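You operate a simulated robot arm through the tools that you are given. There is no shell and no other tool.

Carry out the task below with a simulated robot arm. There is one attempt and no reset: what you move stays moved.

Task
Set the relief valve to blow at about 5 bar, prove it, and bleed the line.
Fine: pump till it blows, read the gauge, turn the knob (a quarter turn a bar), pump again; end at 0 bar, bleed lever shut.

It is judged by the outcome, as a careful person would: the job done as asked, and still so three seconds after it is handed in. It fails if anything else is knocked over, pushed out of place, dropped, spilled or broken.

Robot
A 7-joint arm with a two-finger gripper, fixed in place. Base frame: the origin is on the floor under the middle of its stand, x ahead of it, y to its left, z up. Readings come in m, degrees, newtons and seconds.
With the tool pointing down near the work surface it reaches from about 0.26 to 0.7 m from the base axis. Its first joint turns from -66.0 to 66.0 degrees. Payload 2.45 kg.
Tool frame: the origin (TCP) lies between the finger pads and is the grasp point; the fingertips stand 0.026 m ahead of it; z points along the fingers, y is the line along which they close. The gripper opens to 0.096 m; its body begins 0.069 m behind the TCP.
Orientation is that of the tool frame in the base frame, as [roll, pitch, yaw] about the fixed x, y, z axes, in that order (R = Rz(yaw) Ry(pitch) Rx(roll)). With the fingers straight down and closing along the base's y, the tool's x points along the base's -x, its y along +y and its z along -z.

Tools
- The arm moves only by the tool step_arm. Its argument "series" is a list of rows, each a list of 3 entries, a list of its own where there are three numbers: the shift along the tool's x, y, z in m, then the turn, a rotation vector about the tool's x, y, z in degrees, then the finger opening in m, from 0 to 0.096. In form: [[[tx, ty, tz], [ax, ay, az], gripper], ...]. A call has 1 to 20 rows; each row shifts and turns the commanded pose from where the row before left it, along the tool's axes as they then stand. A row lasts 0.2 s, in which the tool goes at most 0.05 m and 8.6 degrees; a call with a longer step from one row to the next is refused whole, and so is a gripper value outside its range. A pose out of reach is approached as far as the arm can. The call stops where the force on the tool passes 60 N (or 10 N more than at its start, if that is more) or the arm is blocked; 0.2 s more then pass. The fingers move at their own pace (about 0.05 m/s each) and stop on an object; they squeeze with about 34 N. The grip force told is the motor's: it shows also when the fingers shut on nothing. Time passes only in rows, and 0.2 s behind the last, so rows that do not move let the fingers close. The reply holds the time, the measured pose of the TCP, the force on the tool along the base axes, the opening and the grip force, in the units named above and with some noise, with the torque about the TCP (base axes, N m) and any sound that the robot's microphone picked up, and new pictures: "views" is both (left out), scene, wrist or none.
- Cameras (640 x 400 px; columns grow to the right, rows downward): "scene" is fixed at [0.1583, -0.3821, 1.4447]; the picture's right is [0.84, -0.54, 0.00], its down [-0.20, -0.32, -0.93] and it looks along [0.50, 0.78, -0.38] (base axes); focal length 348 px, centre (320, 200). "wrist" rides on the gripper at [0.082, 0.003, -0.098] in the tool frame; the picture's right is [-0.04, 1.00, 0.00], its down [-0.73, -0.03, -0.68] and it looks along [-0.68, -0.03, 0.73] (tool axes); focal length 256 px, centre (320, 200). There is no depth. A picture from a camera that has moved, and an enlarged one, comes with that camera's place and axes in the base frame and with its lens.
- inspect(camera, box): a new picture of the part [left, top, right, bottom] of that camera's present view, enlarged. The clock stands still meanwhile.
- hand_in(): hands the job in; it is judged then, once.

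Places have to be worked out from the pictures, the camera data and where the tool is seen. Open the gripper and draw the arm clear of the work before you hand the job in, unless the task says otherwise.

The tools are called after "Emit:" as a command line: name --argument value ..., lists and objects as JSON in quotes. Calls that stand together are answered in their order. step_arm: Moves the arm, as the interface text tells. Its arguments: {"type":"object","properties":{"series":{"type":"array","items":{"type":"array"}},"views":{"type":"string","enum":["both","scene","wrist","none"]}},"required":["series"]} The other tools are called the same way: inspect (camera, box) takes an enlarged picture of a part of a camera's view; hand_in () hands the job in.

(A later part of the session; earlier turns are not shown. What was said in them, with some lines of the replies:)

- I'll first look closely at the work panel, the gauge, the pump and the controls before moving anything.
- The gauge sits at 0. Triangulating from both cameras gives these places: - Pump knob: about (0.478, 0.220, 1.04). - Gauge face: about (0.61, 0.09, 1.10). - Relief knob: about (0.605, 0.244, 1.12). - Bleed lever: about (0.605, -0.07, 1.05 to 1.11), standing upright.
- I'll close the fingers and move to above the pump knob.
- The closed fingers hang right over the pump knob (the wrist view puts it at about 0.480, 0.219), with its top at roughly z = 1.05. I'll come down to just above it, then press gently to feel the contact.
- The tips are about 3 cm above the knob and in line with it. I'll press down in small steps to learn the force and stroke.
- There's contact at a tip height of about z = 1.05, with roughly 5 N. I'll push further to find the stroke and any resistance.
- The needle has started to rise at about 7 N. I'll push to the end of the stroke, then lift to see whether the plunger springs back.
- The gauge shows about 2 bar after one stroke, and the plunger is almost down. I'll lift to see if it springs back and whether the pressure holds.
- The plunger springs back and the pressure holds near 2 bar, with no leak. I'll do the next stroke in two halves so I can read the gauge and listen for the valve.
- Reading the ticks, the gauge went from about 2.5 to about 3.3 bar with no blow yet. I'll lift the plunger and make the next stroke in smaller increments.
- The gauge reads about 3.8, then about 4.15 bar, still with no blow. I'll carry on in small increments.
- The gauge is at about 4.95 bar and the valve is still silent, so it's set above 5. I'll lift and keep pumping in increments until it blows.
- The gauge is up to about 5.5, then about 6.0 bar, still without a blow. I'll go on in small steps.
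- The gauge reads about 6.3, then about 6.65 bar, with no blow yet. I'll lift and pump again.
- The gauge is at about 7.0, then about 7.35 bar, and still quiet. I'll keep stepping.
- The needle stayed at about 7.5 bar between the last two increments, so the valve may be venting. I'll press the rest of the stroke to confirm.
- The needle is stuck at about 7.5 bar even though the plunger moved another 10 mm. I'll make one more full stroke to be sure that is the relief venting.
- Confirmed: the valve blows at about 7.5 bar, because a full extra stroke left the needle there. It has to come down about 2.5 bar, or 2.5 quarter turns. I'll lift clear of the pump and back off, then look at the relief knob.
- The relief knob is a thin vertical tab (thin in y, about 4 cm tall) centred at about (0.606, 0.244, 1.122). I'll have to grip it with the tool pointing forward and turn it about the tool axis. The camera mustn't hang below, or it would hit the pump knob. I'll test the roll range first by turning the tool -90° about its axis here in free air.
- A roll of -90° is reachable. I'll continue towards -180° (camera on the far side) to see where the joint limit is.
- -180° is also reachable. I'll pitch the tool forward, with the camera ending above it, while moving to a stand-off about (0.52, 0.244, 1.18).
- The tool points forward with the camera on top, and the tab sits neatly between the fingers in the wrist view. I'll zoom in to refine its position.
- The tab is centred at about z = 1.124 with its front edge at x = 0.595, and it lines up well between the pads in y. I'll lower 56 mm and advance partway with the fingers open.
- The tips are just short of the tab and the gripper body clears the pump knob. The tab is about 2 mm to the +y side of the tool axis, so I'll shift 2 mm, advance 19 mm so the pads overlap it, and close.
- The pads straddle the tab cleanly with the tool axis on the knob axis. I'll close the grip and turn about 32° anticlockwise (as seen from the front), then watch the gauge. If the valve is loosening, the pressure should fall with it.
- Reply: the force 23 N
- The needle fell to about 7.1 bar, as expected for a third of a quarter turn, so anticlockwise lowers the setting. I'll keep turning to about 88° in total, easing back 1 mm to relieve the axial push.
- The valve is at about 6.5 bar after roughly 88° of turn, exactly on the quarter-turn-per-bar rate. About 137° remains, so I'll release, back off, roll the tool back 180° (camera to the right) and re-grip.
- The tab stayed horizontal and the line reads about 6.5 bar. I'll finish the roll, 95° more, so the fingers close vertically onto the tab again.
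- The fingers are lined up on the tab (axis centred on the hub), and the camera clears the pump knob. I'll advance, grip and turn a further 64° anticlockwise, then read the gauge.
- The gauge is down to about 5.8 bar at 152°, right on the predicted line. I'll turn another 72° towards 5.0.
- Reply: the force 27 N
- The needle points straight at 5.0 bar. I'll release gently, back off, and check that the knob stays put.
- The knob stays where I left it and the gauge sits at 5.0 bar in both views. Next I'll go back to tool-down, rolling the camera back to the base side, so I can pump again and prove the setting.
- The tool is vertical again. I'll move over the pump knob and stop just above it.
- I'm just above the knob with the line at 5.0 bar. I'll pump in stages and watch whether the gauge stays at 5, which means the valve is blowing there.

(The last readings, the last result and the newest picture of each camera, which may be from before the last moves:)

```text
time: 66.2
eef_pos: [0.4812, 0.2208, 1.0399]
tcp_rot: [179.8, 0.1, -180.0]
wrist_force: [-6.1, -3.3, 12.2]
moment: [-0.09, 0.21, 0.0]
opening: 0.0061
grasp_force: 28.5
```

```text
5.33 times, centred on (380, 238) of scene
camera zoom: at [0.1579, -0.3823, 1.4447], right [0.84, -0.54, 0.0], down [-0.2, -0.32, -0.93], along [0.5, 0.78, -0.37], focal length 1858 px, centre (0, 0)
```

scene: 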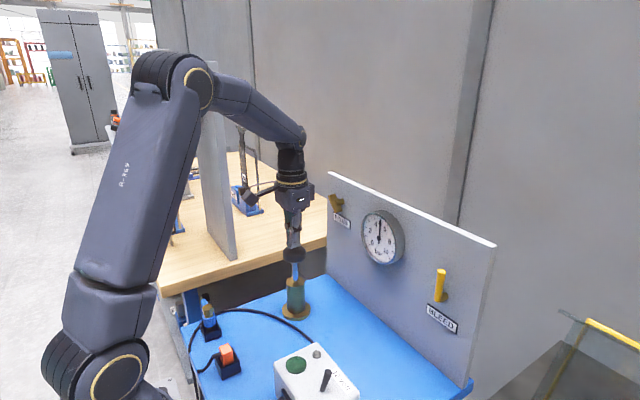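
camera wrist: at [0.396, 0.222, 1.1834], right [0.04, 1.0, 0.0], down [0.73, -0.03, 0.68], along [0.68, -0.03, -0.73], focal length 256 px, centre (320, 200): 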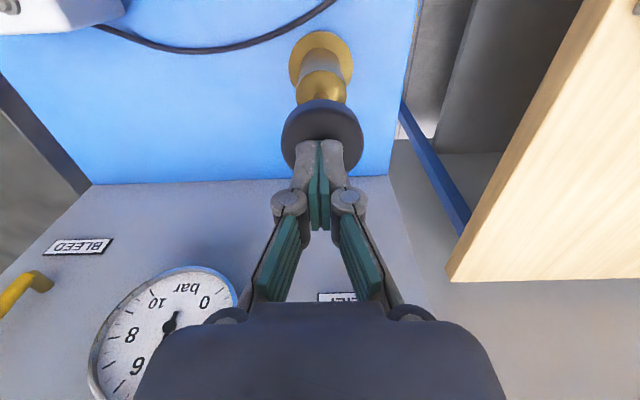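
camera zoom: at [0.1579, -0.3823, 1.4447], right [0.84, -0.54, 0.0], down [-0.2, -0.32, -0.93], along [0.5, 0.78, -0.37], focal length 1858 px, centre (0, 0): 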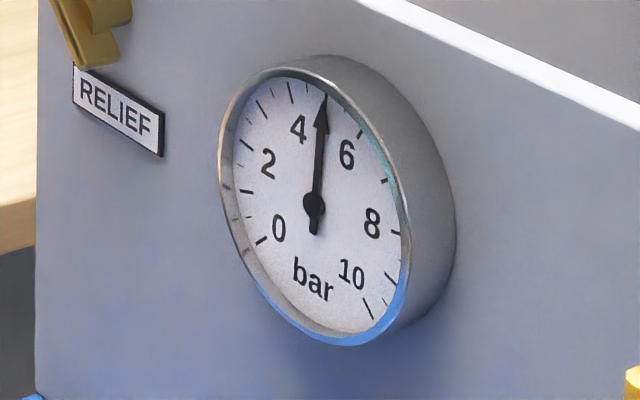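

The needle held at 5.0 bar through a full stroke, so the valve now blows there. I'll make one more full stroke for certainty, then lift off.

Emit:
step_arm --series '[[[0, 0, -0.012], [0, 0, 0], 0.0], [[0, 0, -0.015], [0, 0, 0], 0.0], [[0, 0, -0.012], [0, 0, 0], 0.0], [[0, 0, 0], [0, 0, 0], 0.0], [[0, 0, 0], [0, 0, 0], 0.0], [[0, 0, 0.008], [0, 0, 0], 0.0], [[0, 0, 0.008], [0, 0, 0], 0.0], [[0, 0, 0.008], [0, 0, 0], 0.0], [[0, 0, 0.008], [0, 0, 0], 0.0], [[0, 0, 0.008], [0, 0, 0], 0.0], [[0, 0, 0.003], [0, 0, 0], 0.0]]' --views "none"

Emit:
inspect --camera "scene" --box '[340, 200, 420, 275]'

Emit:
step_arm --series '[[[0, 0, -0.012], [0, 0, 0], 0.0], [[0, 0, -0.02], [0, 0, 0], 0.0], [[0, 0, -0.04], [0, 0, 0], 0.0], [[0, 0, -0.045], [0, 0, 0], 0.0], [[0.01, 0, -0.045], [0, 0, 0], 0.0], [[0.02, 0, -0.04], [0, 0, 0], 0.0], [[0.03, 0, -0.03], [0, 0, 0], 0.0], [[0.02, 0, -0.01], [0, 0, 0], 0.0], [[0, 0, 0], [0, 0, 0], 0.0]]'

Emit:
inspect --camera "scene" --box '[410, 250, 490, 350]'

Emit:
inspect --camera "wrist" --box '[100, 150, 280, 270]'

```text
time: 68.6
eef_pos: [0.4819, 0.2211, 1.0365]
tcp_rot: [179.7, 0.1, 179.9]
wrist_force: [7.7, -0.7, 15.2]
moment: [0.0, -0.24, 0.01]
opening: 0.0058
grasp_force: 28.2
```

```text
5.33 times, centred on (380, 238) of scene
camera zoom: at [0.1583, -0.3822, 1.4447], right [0.84, -0.54, 0.0], down [-0.2, -0.32, -0.93], along [0.5, 0.78, -0.38], focal length 1858 px, centre (0, 0)
```

zoom: 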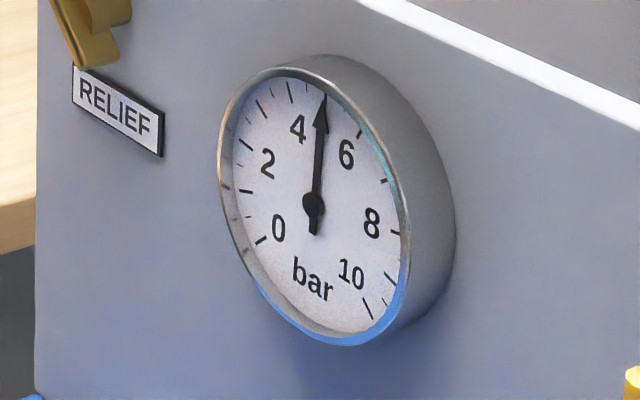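

```text
time: 70.6
eef_pos: [0.4008, 0.2194, 1.2784]
tcp_rot: [179.8, 0.1, -179.9]
wrist_force: [0.2, -0.1, 0.4]
moment: [0.03, -0.01, 0.02]
opening: 0.0001
grasp_force: 28.3
camera wrist: at [0.3185, 0.2229, 1.3765], right [0.04, 1.0, 0.0], down [0.73, -0.03, 0.68], along [0.68, -0.02, -0.73], focal length 256 px, centre (320, 200)
```

scene: 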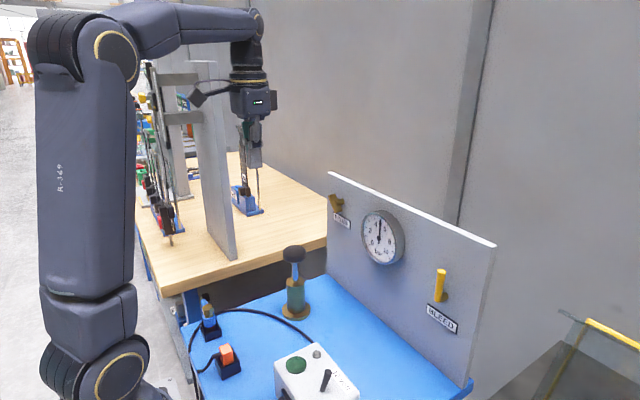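
wrist: 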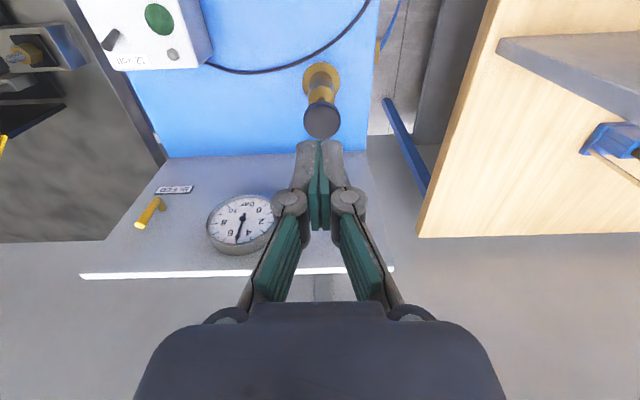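

```text
4.00 times, centred on (450, 300) of scene
camera zoom: at [0.1582, -0.3821, 1.4447], right [0.84, -0.54, 0.0], down [-0.2, -0.32, -0.93], along [0.5, 0.78, -0.38], focal length 1393 px, centre (-200, -200)
```

zoom: 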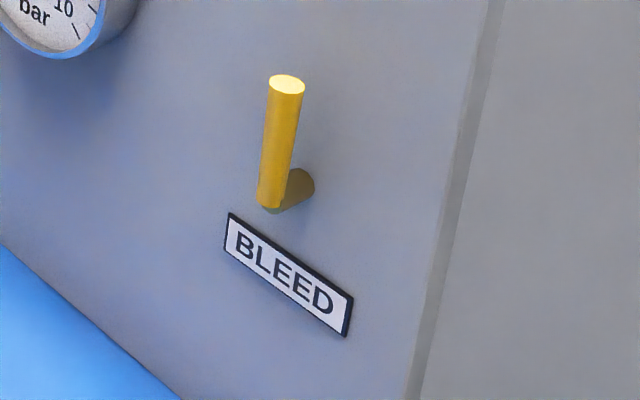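

```text
3.33 times, centred on (190, 210) of wrist
camera zoom: at [0.3185, 0.2229, 1.3765], right [0.04, 1.0, 0.0], down [0.73, -0.03, 0.68], along [0.68, -0.02, -0.73], focal length 853 px, centre (753, 167)
```

zoom: 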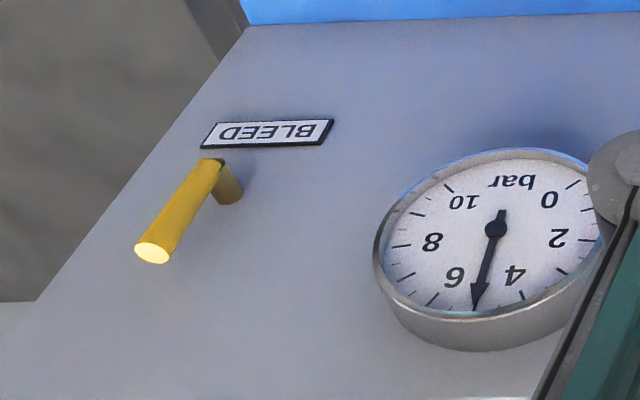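

The valve is proven to blow at 5.0 bar over two strokes, and I'm clear of the pump. The bleed lever is an upright rod at about (0.606, -0.072), from z = 1.045 to 1.108. I can straddle its top from above with open fingers, well clear of the 12 V box. I'll move over it now.

Emit:
step_arm --series '[[[-0.0249, -0.0364, 0], [0, 0, 0], 0.05], [[-0.0249, -0.0364, 0], [0, 0, 0], 0.05], [[-0.0249, -0.0364, 0], [0, 0, 0], 0.05], [[-0.0249, -0.0364, 0], [0, 0, 0], 0.05], [[-0.0249, -0.0364, 0], [0, 0, 0], 0.05], [[-0.0249, -0.0364, 0], [0, 0, 0], 0.05], [[-0.0249, -0.0364, 0], [0, 0, 0], 0.05], [[-0.0249, -0.0364, 0], [0, 0, 0], 0.05], [[0, 0, 0.03], [0, 0, 0], 0.05], [[0, 0, 0], [0, 0, 0], 0.05]]'

Emit:
inspect --camera "wrist" --box '[220, 80, 420, 220]'

Emit:
inspect --camera "scene" --box '[370, 180, 530, 330]'

```text
time: 72.8
eef_pos: [0.6007, -0.0731, 1.246]
tcp_rot: [179.9, 0.0, -180.0]
wrist_force: [-0.2, 0.5, -0.2]
moment: [0.02, 0.0, 0.03]
opening: 0.0499
grasp_force: 0.0
camera wrist: at [0.5189, -0.0706, 1.345], right [0.04, 1.0, 0.0], down [0.73, -0.03, 0.68], along [0.68, -0.02, -0.73], focal length 256 px, centre (320, 200)
```

scene: 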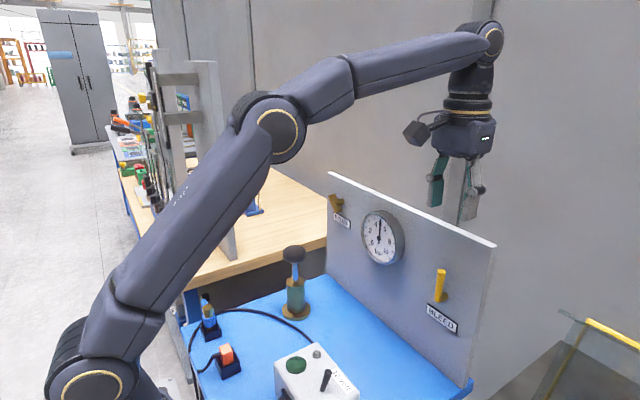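
wrist: 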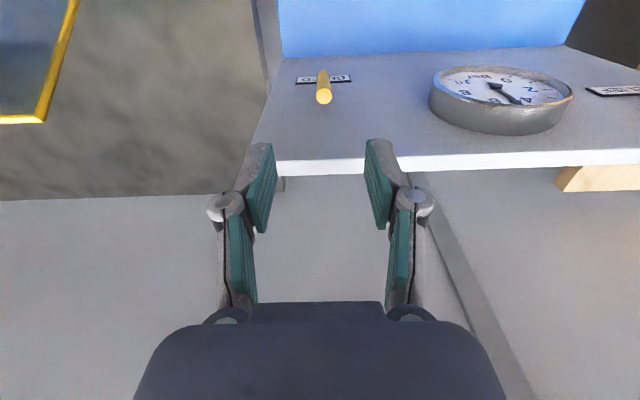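

```text
2.86 times, centred on (320, 150) of wrist
camera zoom: at [0.5189, -0.0706, 1.345], right [0.04, 1.0, 0.0], down [0.73, -0.03, 0.68], along [0.68, -0.02, -0.73], focal length 731 px, centre (320, 343)
```

zoom: 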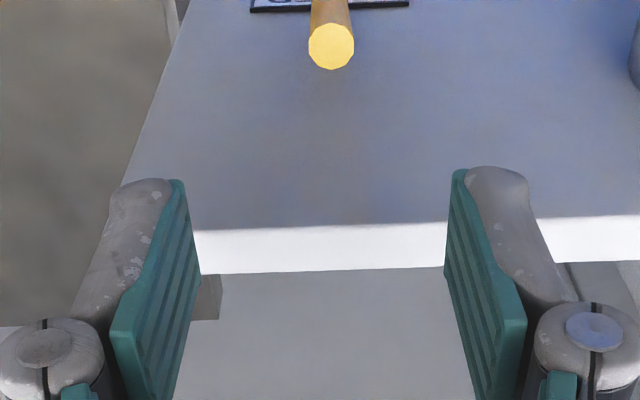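

```text
2.67 times, centred on (450, 255) of scene
camera zoom: at [0.1582, -0.3821, 1.4447], right [0.84, -0.54, 0.0], down [-0.2, -0.32, -0.93], along [0.5, 0.78, -0.38], focal length 929 px, centre (-27, 53)
```

zoom: 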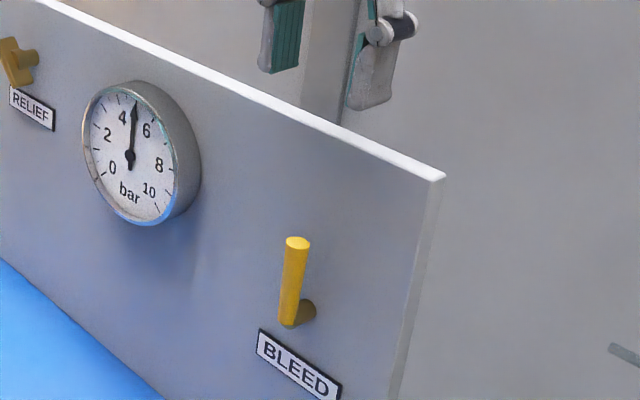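

The lever top measures about (0.609, -0.069, 1.108), inside the 50 mm gap. I'll descend so the tips overlap its top 15 mm or so while the gripper body stays above the panel edge.

Emit:
step_arm --series '[[[-0.0055, 0.0035, 0.03], [0, 0, 0], 0.05], [[0, 0, 0.035], [0, 0, 0], 0.05], [[0, 0, 0.035], [0, 0, 0], 0.05], [[0, 0, 0.028], [0, 0, 0], 0.05], [[0, 0, 0], [0, 0, 0], 0.05]]'

Emit:
inspect --camera "wrist" --box '[220, 80, 420, 220]'

Emit:
inspect --camera "scene" --box '[370, 180, 530, 330]'

```text
time: 74.0
eef_pos: [0.6055, -0.0682, 1.1175]
tcp_rot: [179.8, 0.1, 180.0]
wrist_force: [-0.2, 1.2, -0.6]
moment: [-0.01, -0.03, 0.01]
opening: 0.05
grasp_force: 0.1
camera wrist: at [0.5247, -0.0646, 1.2159], right [0.04, 1.0, 0.0], down [0.73, -0.03, 0.68], along [0.68, -0.02, -0.73], focal length 256 px, centre (320, 200)
```

scene: 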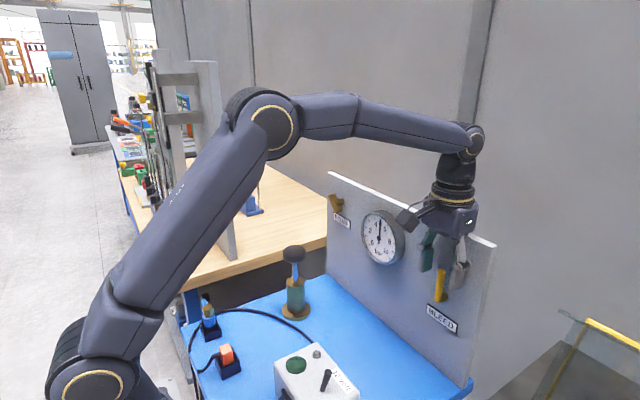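
wrist: 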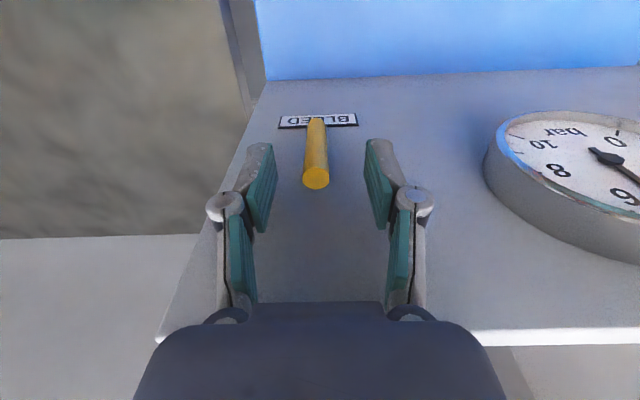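

```text
2.86 times, centred on (320, 150) of wrist
camera zoom: at [0.5247, -0.0646, 1.2159], right [0.04, 1.0, 0.0], down [0.73, -0.03, 0.68], along [0.68, -0.02, -0.73], focal length 731 px, centre (320, 343)
```

zoom: 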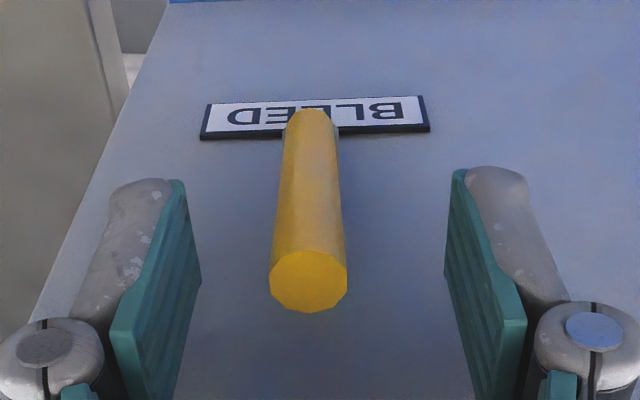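

```text
2.67 times, centred on (450, 255) of scene
camera zoom: at [0.1583, -0.3821, 1.4447], right [0.84, -0.54, 0.0], down [-0.2, -0.32, -0.93], along [0.5, 0.78, -0.38], focal length 929 px, centre (-27, 53)
```

zoom: 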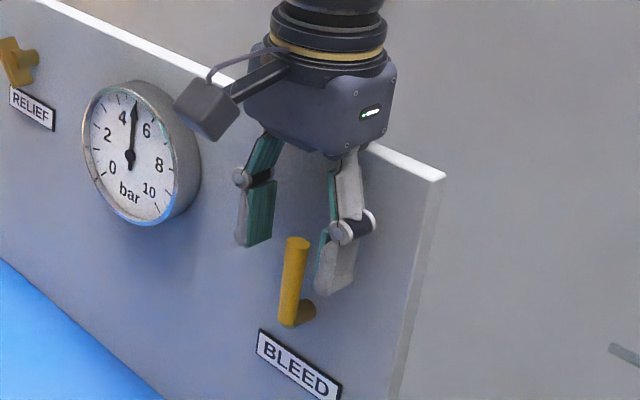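

The lever stands between the open fingers with about 17 mm clearance each side. I'll push it gently towards -y (to the right) first and watch the force and the gauge.

Emit:
step_arm --series '[[[0, -0.008, 0], [0, 0, 0], 0.05], [[0, -0.007, 0], [0, 0, 0], 0.05], [[0, -0.005, 0], [0, 0, 0], 0.05], [[0, -0.003, 0], [0, 0, 0], 0.05], [[0, 0, 0], [0, 0, 0], 0.05]]'

Emit:
inspect --camera "scene" --box '[370, 180, 530, 330]'

Emit:
inspect --camera "wrist" --box '[220, 80, 420, 220]'

```text
time: 75.2
eef_pos: [0.6059, -0.0903, 1.118]
tcp_rot: [179.7, 0.0, -179.9]
wrist_force: [-1.5, 4.9, -0.4]
moment: [0.03, 0.03, 0.04]
opening: 0.0527
grasp_force: 2.4
camera wrist: at [0.5242, -0.0868, 1.2164], right [0.04, 1.0, 0.0], down [0.73, -0.03, 0.68], along [0.68, -0.02, -0.73], focal length 256 px, centre (320, 200)
```

scene: 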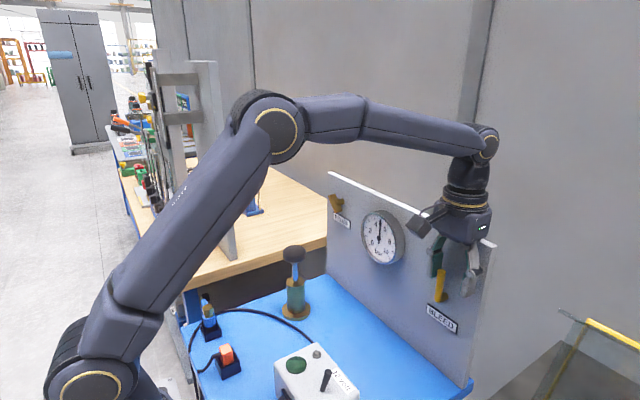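
wrist: 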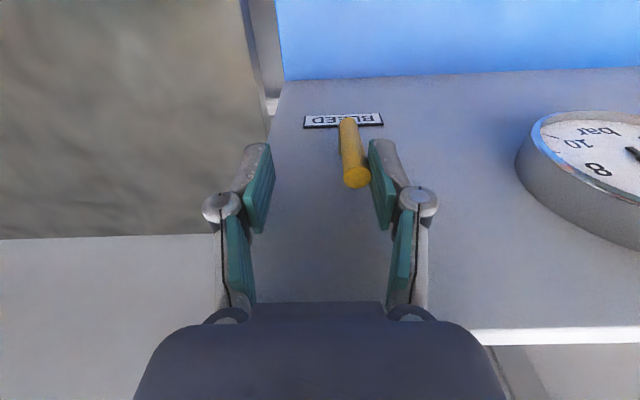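

```text
2.67 times, centred on (450, 255) of scene
camera zoom: at [0.1582, -0.3819, 1.4448], right [0.84, -0.54, 0.0], down [-0.2, -0.32, -0.93], along [0.5, 0.78, -0.38], focal length 929 px, centre (-27, 53)
```

zoom: 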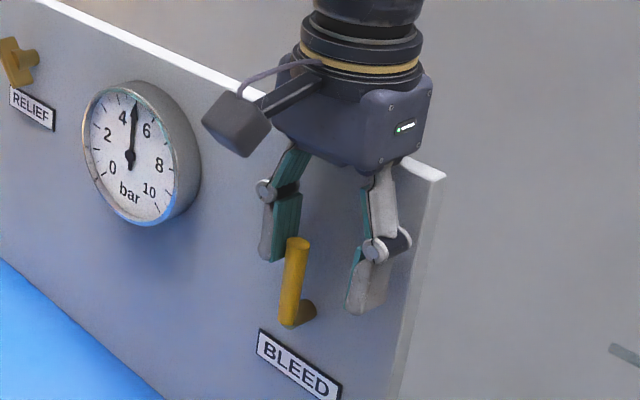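

```text
2.86 times, centred on (320, 150) of wrist
camera zoom: at [0.5242, -0.0868, 1.2164], right [0.04, 1.0, 0.0], down [0.73, -0.03, 0.68], along [0.68, -0.02, -0.73], focal length 731 px, centre (320, 343)
```

zoom: 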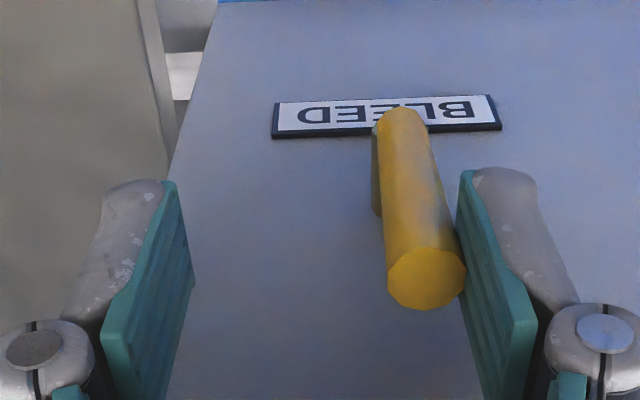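

The +y pad has just touched the lever, at about 5 N. I'll push 10 mm more and see whether it gives or the force climbs.

Emit:
step_arm --series '[[[0, -0.005, 0], [0, 0, 0], 0.05], [[0, -0.005, 0], [0, 0, 0], 0.05], [[0, 0, 0], [0, 0, 0], 0.05]]' --views "wrist"

Emit:
inspect --camera "scene" --box '[370, 180, 530, 330]'

```text
time: 76.0
eef_pos: [0.6069, -0.0972, 1.1176]
tcp_rot: [179.4, -0.1, -179.8]
wrist_force: [-2.0, 26.8, -9.4]
moment: [0.2, 0.09, 0.11]
opening: 0.0643
grasp_force: 11.2
camera wrist: at [0.5248, -0.0943, 1.2158], right [0.04, 1.0, 0.01], down [0.73, -0.03, 0.68], along [0.68, -0.02, -0.74], focal length 256 px, centre (320, 200)
```

wrist: 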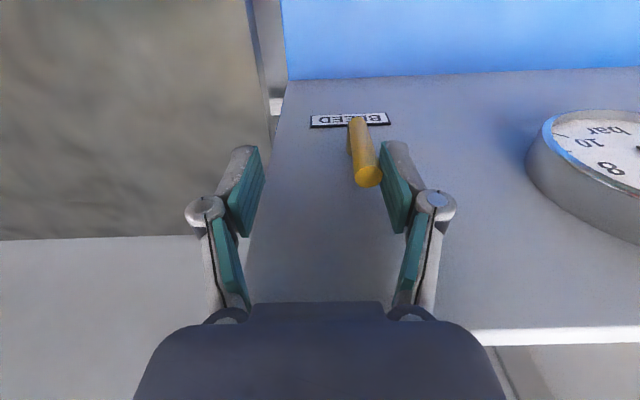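

```text
2.67 times, centred on (450, 255) of scene
camera zoom: at [0.1584, -0.3812, 1.4449], right [0.84, -0.54, 0.0], down [-0.2, -0.32, -0.93], along [0.5, 0.78, -0.38], focal length 929 px, centre (-27, 53)
```

zoom: 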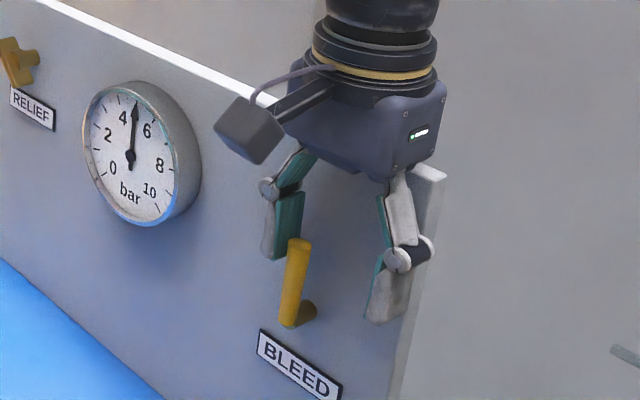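

The lever doesn't give that way: 27 N and the fingers just splayed. So upright is its stop, and it must open to the left (+y). I'll back off and push the other way.

Emit:
step_arm --series '[[[0, 0.015, 0], [0, 0, 0], 0.05], [[0, 0.015, 0], [0, 0, 0], 0.05], [[0, 0.01, 0], [0, 0, 0], 0.05], [[0, 0.007, 0], [0, 0, 0], 0.05], [[0, 0.005, 0], [0, 0, 0], 0.05], [[0, 0.005, 0], [0, 0, 0], 0.05], [[0, 0, 0], [0, 0, 0], 0.05]]' --views "wrist"

Emit:
inspect --camera "scene" --box '[370, 180, 530, 330]'

```text
time: 77.6
eef_pos: [0.6054, -0.0435, 1.1189]
tcp_rot: [179.9, 0.0, -180.0]
wrist_force: [0.3, -2.1, 2.1]
moment: [-0.02, -0.02, 0.0]
opening: 0.0507
grasp_force: 0.6
camera wrist: at [0.5235, -0.0408, 1.217], right [0.04, 1.0, 0.0], down [0.73, -0.03, 0.68], along [0.68, -0.02, -0.73], focal length 256 px, centre (320, 200)
```

wrist: 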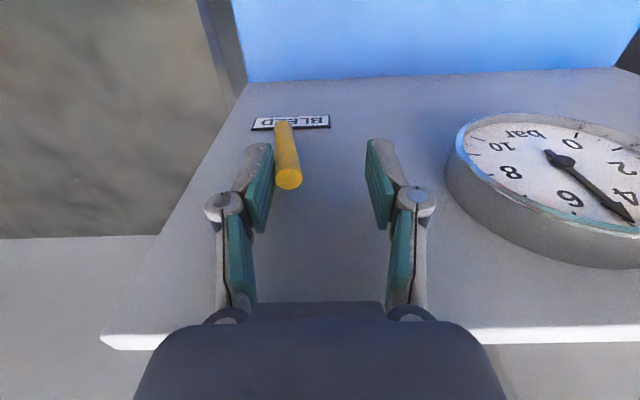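

```text
2.67 times, centred on (450, 255) of scene
camera zoom: at [0.1582, -0.3821, 1.4447], right [0.84, -0.54, 0.0], down [-0.2, -0.32, -0.93], along [0.5, 0.78, -0.38], focal length 929 px, centre (-27, 53)
```

zoom: 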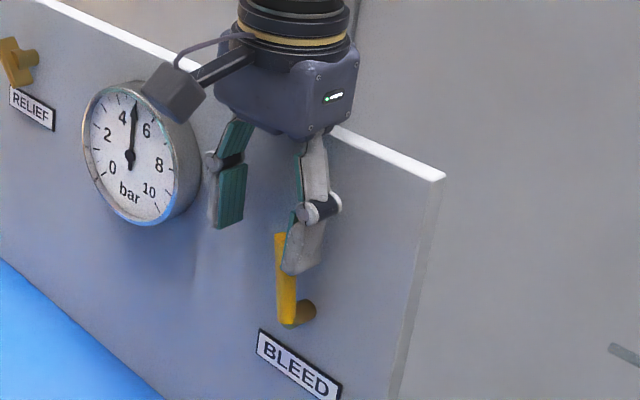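

It gives way to the left with only about 2 N. The left finger would get near the gauge rim (y about 0.03 to 0.04), so I'll narrow the fingers to 30 mm and push the lever on in small steps, watching the gauge.

Emit:
step_arm --series '[[[0, 0, 0], [0, 0, 0], 0.04], [[0, 0, 0], [0, 0, 0], 0.03], [[0, 0.004, 0], [0, 0, 0], 0.03], [[0, 0.004, 0], [0, 0, 0], 0.03], [[0, 0, 0], [0, 0, 0], 0.03]]' --views "wrist"

Emit:
inspect --camera "scene" --box '[370, 180, 530, 330]'

```text
time: 78.8
eef_pos: [0.606, -0.0359, 1.1191]
tcp_rot: [179.8, 0.0, -179.9]
wrist_force: [-0.3, -0.1, -0.1]
moment: [-0.02, -0.02, 0.0]
opening: 0.0305
grasp_force: 0.8
camera wrist: at [0.5242, -0.0322, 1.217], right [0.04, 1.0, 0.0], down [0.73, -0.03, 0.68], along [0.68, -0.02, -0.73], focal length 256 px, centre (320, 200)
```

wrist: 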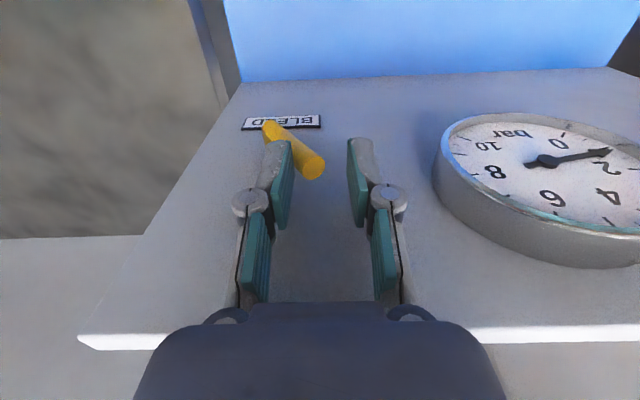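

```text
2.67 times, centred on (450, 255) of scene
camera zoom: at [0.1583, -0.3821, 1.4447], right [0.84, -0.54, 0.0], down [-0.2, -0.32, -0.93], along [0.5, 0.78, -0.38], focal length 929 px, centre (-27, 53)
```

zoom: 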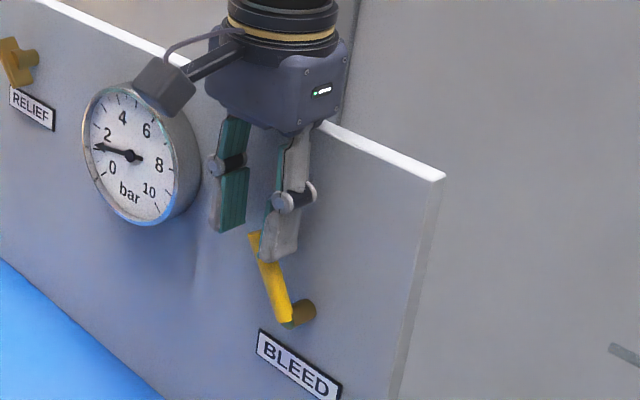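

It's bleeding: the needle has already dropped to about 1.3 bar with the lever tilted some 30°. I'll hold here and let the rest vent.

Emit:
step_arm --series '[[[0, 0, 0], [0, 0, 0], 0.03], [[0, 0, 0], [0, 0, 0], 0.03], [[0, 0, 0], [0, 0, 0], 0.03], [[0, 0, 0], [0, 0, 0], 0.03], [[0, 0, 0], [0, 0, 0], 0.03], [[0, 0, 0], [0, 0, 0], 0.03], [[0, 0, 0], [0, 0, 0], 0.03], [[0, 0, 0], [0, 0, 0], 0.03], [[0, 0, 0], [0, 0, 0], 0.03], [[0, 0, 0], [0, 0, 0], 0.03]]' --views "wrist"

Emit:
inspect --camera "scene" --box '[340, 200, 420, 275]'

Emit:
inspect --camera "scene" --box '[370, 180, 530, 330]'

```text
time: 81.0
eef_pos: [0.6067, -0.0355, 1.1183]
tcp_rot: [179.8, 0.1, 180.0]
wrist_force: [0.1, 0.0, -0.4]
moment: [0.0, 0.02, -0.01]
opening: 0.03
grasp_force: 0.0
camera wrist: at [0.5241, -0.0324, 1.217], right [0.04, 1.0, 0.0], down [0.73, -0.03, 0.68], along [0.68, -0.02, -0.73], focal length 256 px, centre (320, 200)
```

wrist: 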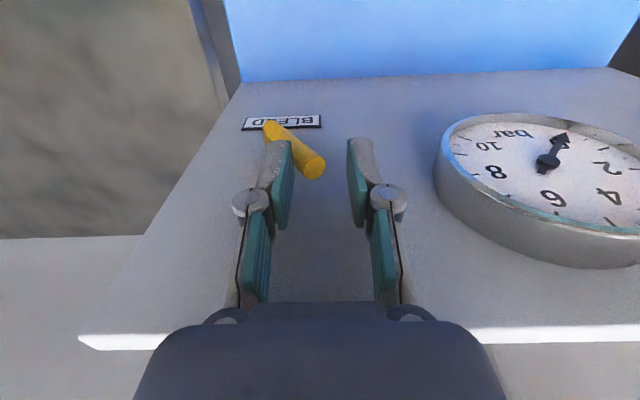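

```text
5.33 times, centred on (380, 238) of scene
camera zoom: at [0.1583, -0.3821, 1.4447], right [0.84, -0.54, 0.0], down [-0.2, -0.32, -0.93], along [0.5, 0.78, -0.38], focal length 1858 px, centre (0, 0)
```

zoom: 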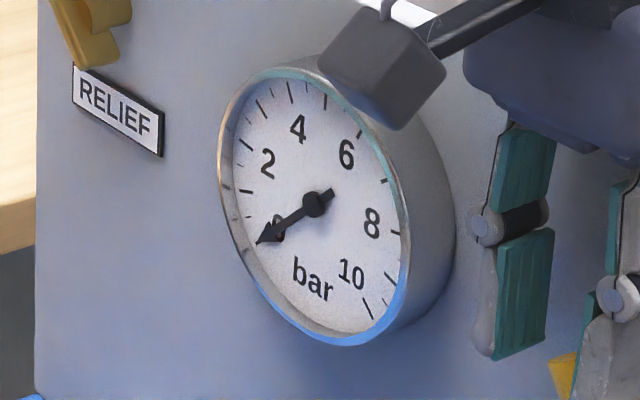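

```text
2.67 times, centred on (450, 255) of scene
camera zoom: at [0.1583, -0.3821, 1.4447], right [0.84, -0.54, 0.0], down [-0.2, -0.32, -0.93], along [0.5, 0.78, -0.38], focal length 929 px, centre (-27, 53)
```

zoom: 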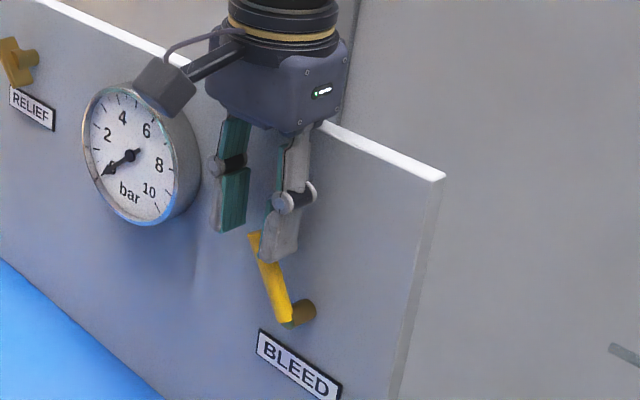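

The gauge reads 0 bar. I'll drop 4 mm for better overlap and push the lever back to the right with the other finger until it seats upright against its stop.

Emit:
step_arm --series '[[[0, 0, 0.004], [0, 0, 0], 0.03], [[0, -0.008, 0], [0, 0, 0], 0.03], [[0, -0.008, 0], [0, 0, 0], 0.03], [[0, -0.008, 0], [0, 0, 0], 0.03], [[0, -0.008, 0], [0, 0, 0], 0.03], [[0, -0.006, 0], [0, 0, 0], 0.03], [[0, -0.004, 0], [0, 0, 0], 0.03], [[0, 0, 0], [0, 0, 0], 0.03]]' --views "wrist"

Emit:
inspect --camera "scene" --box '[370, 180, 530, 330]'

```text
time: 82.8
eef_pos: [0.6051, -0.0779, 1.1132]
tcp_rot: [179.9, 0.0, 179.9]
wrist_force: [-0.2, 1.6, -0.3]
moment: [0.04, -0.01, 0.02]
opening: 0.0308
grasp_force: 0.7
camera wrist: at [0.524, -0.0752, 1.2123], right [0.04, 1.0, 0.0], down [0.73, -0.03, 0.68], along [0.68, -0.02, -0.73], focal length 256 px, centre (320, 200)
```

wrist: 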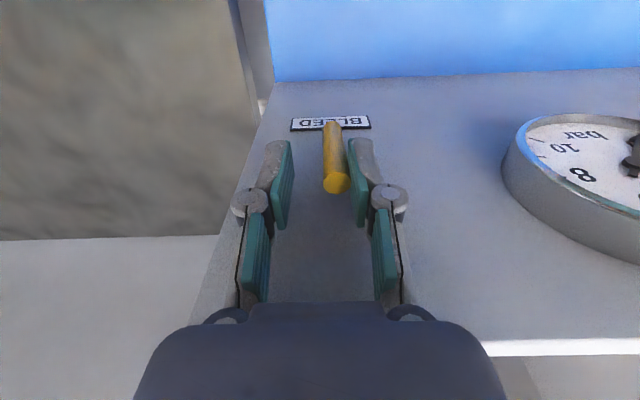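

```text
2.67 times, centred on (450, 255) of scene
camera zoom: at [0.1582, -0.3821, 1.4447], right [0.84, -0.54, 0.0], down [-0.2, -0.32, -0.93], along [0.5, 0.78, -0.38], focal length 929 px, centre (-27, 53)
```

zoom: 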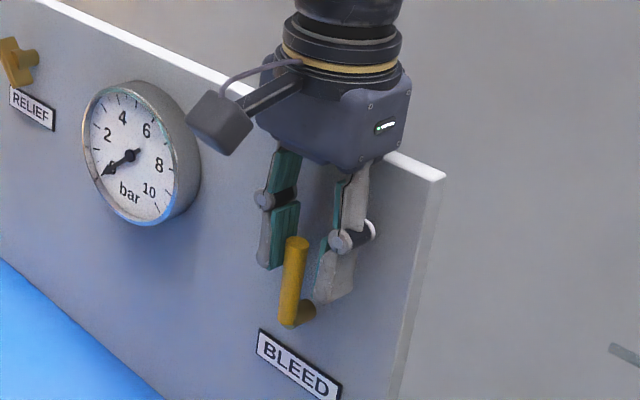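

The lever is back near upright with light contact. I'll press a few millimetres more so it seats firmly on its shut stop.

Emit:
step_arm --series '[[[0, -0.003, 0], [0, 0, 0], 0.03], [[0, -0.003, 0], [0, 0, 0], 0.03], [[0, -0.002, 0], [0, 0, 0], 0.03], [[0, 0, 0], [0, 0, 0], 0.03]]' --views "wrist"

Emit:
inspect --camera "scene" --box '[370, 180, 530, 330]'

```text
time: 83.8
eef_pos: [0.6064, -0.0833, 1.1139]
tcp_rot: [179.6, 0.0, -179.9]
wrist_force: [-3.0, 15.8, -4.9]
moment: [0.27, 0.07, 0.1]
opening: 0.0401
grasp_force: 7.1
camera wrist: at [0.5243, -0.081, 1.2122], right [0.04, 1.0, 0.01], down [0.73, -0.03, 0.68], along [0.68, -0.02, -0.74], focal length 256 px, centre (320, 200)
```

wrist: 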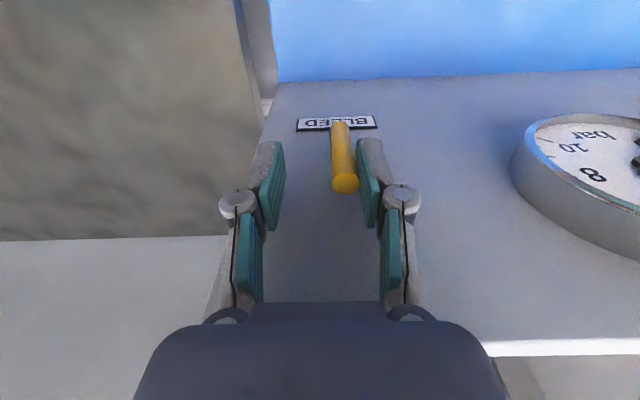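

```text
2.67 times, centred on (450, 255) of scene
camera zoom: at [0.1583, -0.3816, 1.4449], right [0.84, -0.54, 0.0], down [-0.2, -0.32, -0.93], along [0.5, 0.78, -0.38], focal length 929 px, centre (-27, 53)
```

zoom: 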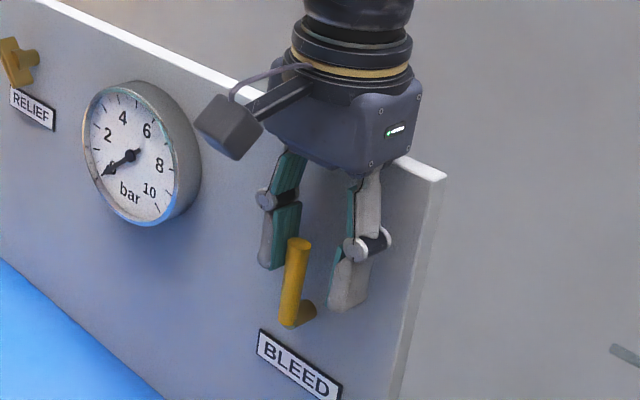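

It's seated on the stop: 16 N and no further motion, the same posture as at the start. I'll open the fingers, centre them around the lever without touching it, and lift straight out.

Emit:
step_arm --series '[[[0, 0.003, 0], [0, 0, 0], 0.05], [[0, 0.005, 0], [0, 0, 0], 0.05], [[0, 0.004, 0], [0, 0, 0], 0.05], [[0, 0, 0], [0, 0, 0], 0.05], [[0, 0, -0.02], [0, 0, 0], 0.05], [[0, 0, -0.04], [0, 0, 0], 0.05], [[0, 0, -0.045], [0, 0, 0], 0.05], [[0, 0, -0.045], [0, 0, 0], 0.05], [[0.03, 0, -0.03], [0, 0, 0], 0.05], [[0.045, 0, 0], [0, 0, 0], 0.05], [[0.045, 0, 0], [0, 0, 0], 0.05], [[0, 0, 0], [0, 0, 0], 0.05]]'

Emit:
inspect --camera "scene" --box '[310, 170, 510, 340]'

Emit:
inspect --camera "scene" --box '[410, 250, 490, 350]'

Emit:
inspect --camera "scene" --box '[340, 200, 420, 275]'

```text
time: 86.4
eef_pos: [0.486, -0.0761, 1.2956]
tcp_rot: [179.7, 0.0, -180.0]
wrist_force: [-0.1, -0.2, -0.3]
moment: [-0.02, 0.0, 0.02]
opening: 0.05
grasp_force: 0.0
camera wrist: at [0.4048, -0.073, 1.3931], right [0.04, 1.0, 0.0], down [0.73, -0.03, 0.68], along [0.68, -0.02, -0.73], focal length 256 px, centre (320, 200)
```

scene: 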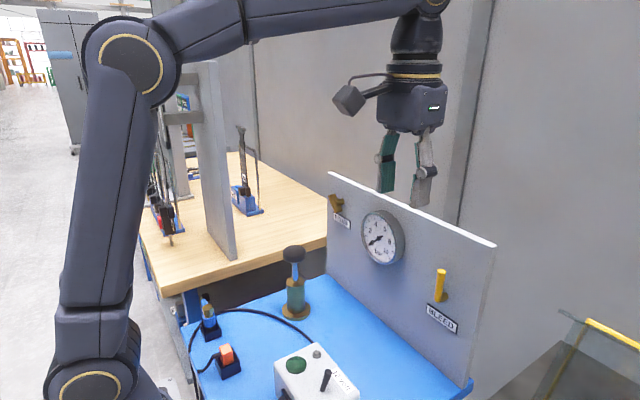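
wrist: 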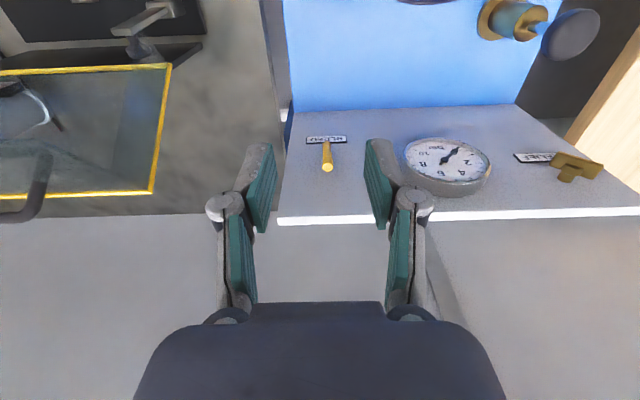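

```text
2.35 times, centred on (410, 255) of scene
camera zoom: at [0.1582, -0.3821, 1.4447], right [0.84, -0.54, 0.0], down [-0.2, -0.32, -0.93], along [0.5, 0.78, -0.38], focal length 820 px, centre (108, 71)
```

zoom: 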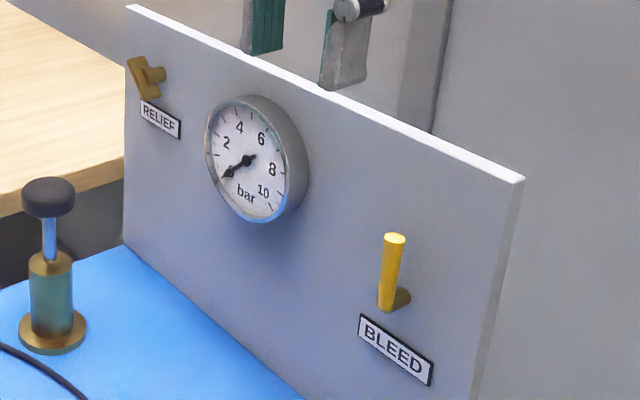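

```text
4.00 times, centred on (450, 300) of scene
camera zoom: at [0.1582, -0.3821, 1.4447], right [0.84, -0.54, 0.0], down [-0.2, -0.32, -0.93], along [0.5, 0.78, -0.38], focal length 1393 px, centre (-200, -200)
```

zoom: 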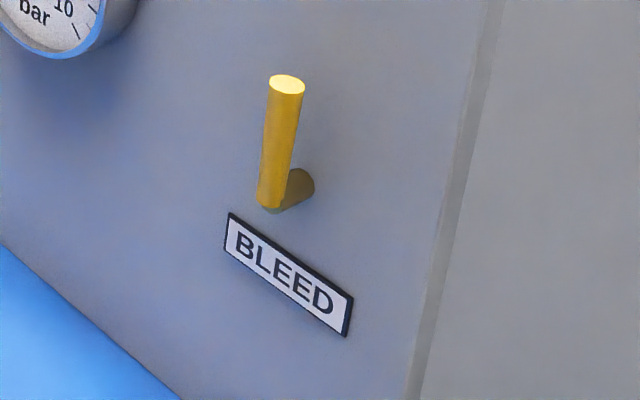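

```text
5.33 times, centred on (380, 238) of scene
camera zoom: at [0.1582, -0.3821, 1.4447], right [0.84, -0.54, 0.0], down [-0.2, -0.32, -0.93], along [0.5, 0.78, -0.38], focal length 1858 px, centre (0, 0)
```

zoom: 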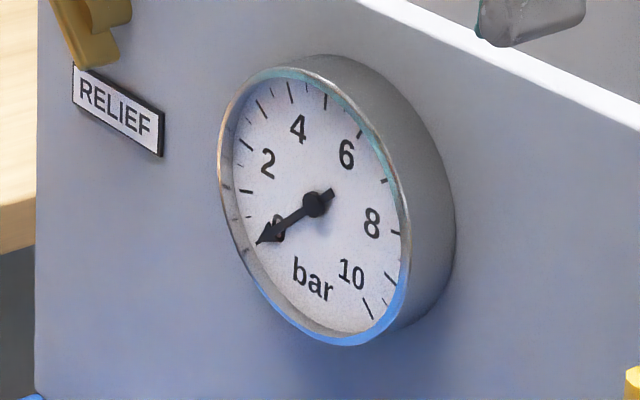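

The lever matches its original position exactly, the gauge reads 0, the relief knob is at its new setting, and the pump and everything else stand as before. I'll open the gripper fully and draw the arm back before handing in.

Emit:
step_arm --series '[[[0.03, 0.02, -0.02], [0, 0, 0], 0.08], [[0.03, 0.03, -0.02], [0, 0, 0], 0.095], [[0.03, 0.035, -0.01], [0, 0, 0], 0.095], [[0.03, 0.035, 0], [0, 0, 0], 0.095], [[0.02, 0.04, 0], [0, 0, 0], 0.095], [[0, 0, 0], [0, 0, 0], 0.095], [[0, 0, 0], [0, 0, 0], 0.095]]'

Emit:
inspect --camera "scene" --box '[160, 160, 510, 400]'

```text
time: 88.0
eef_pos: [0.3459, 0.0869, 1.3468]
tcp_rot: [179.7, 0.0, 180.0]
wrist_force: [-0.1, 0.6, 0.3]
moment: [-0.01, -0.02, 0.0]
opening: 0.0948
grasp_force: 0.0
camera wrist: at [0.2637, 0.0899, 1.4446], right [0.04, 1.0, 0.0], down [0.73, -0.03, 0.68], along [0.68, -0.02, -0.73], focal length 256 px, centre (320, 200)
```

scene: 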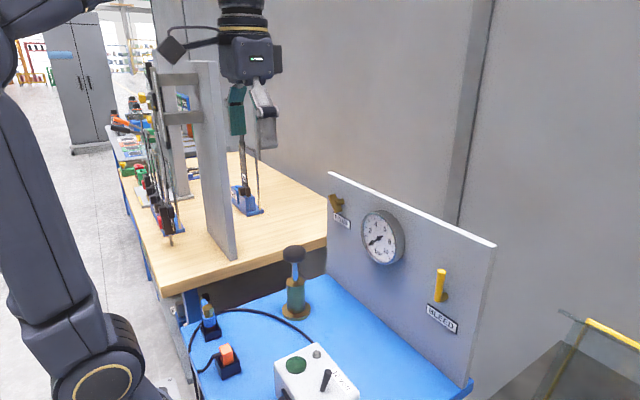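
wrist: 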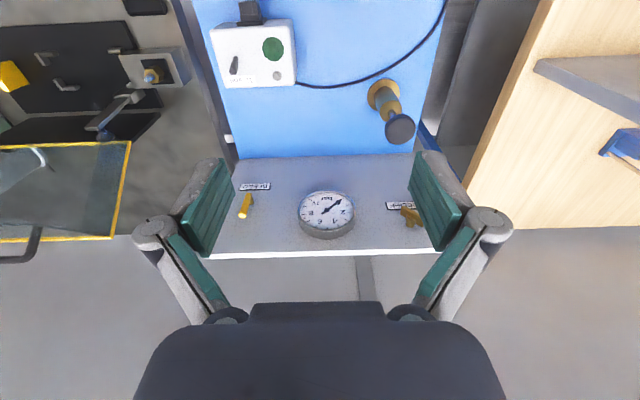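

```text
1.67 times, centred on (335, 280) of scene
camera zoom: at [0.1583, -0.3821, 1.4447], right [0.84, -0.54, 0.0], down [-0.2, -0.32, -0.93], along [0.5, 0.78, -0.38], focal length 580 px, centre (295, 67)
```

zoom: 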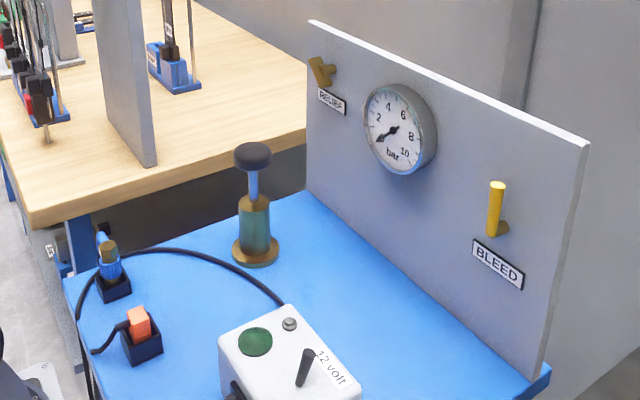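

The valve is set and proven at 5.0 bar, the line reads 0 bar, and the bleed lever is upright and shut. The arm is clear with the gripper open and nothing else has moved, so I'm handing in.

Emit:
hand_in

```text
The job is handed in.
```

The relief valve now blows at about 5 bar, the line is bled to 0 bar, and the bleed lever is shut. I've handed the job in.

- **First test:** I pumped until the needle stopped rising. It held at about 7.5 bar through a further full stroke, so that was the original setting. The microphone reported no sound of the valve blowing, here or later, so I judged each blow by the needle holding still.
- **Adjustment:** I turned the relief knob about 224° anticlockwise, roughly 2.5 quarter turns. The gauge fell with it to 5.0 bar.
- **Proof:** I then pumped two more strokes, and the needle stayed at 5.0 bar both times.
- **Bleed:** I opened the bleed lever until the gauge read 0, then pushed it back upright against its stop. It matches its starting position.

While finding which way the bleed lever opens, I first pushed it against its stop with about 27 N; it did not move. The pictures show nothing else knocked or shifted, and the arm is drawn back with the gripper open.
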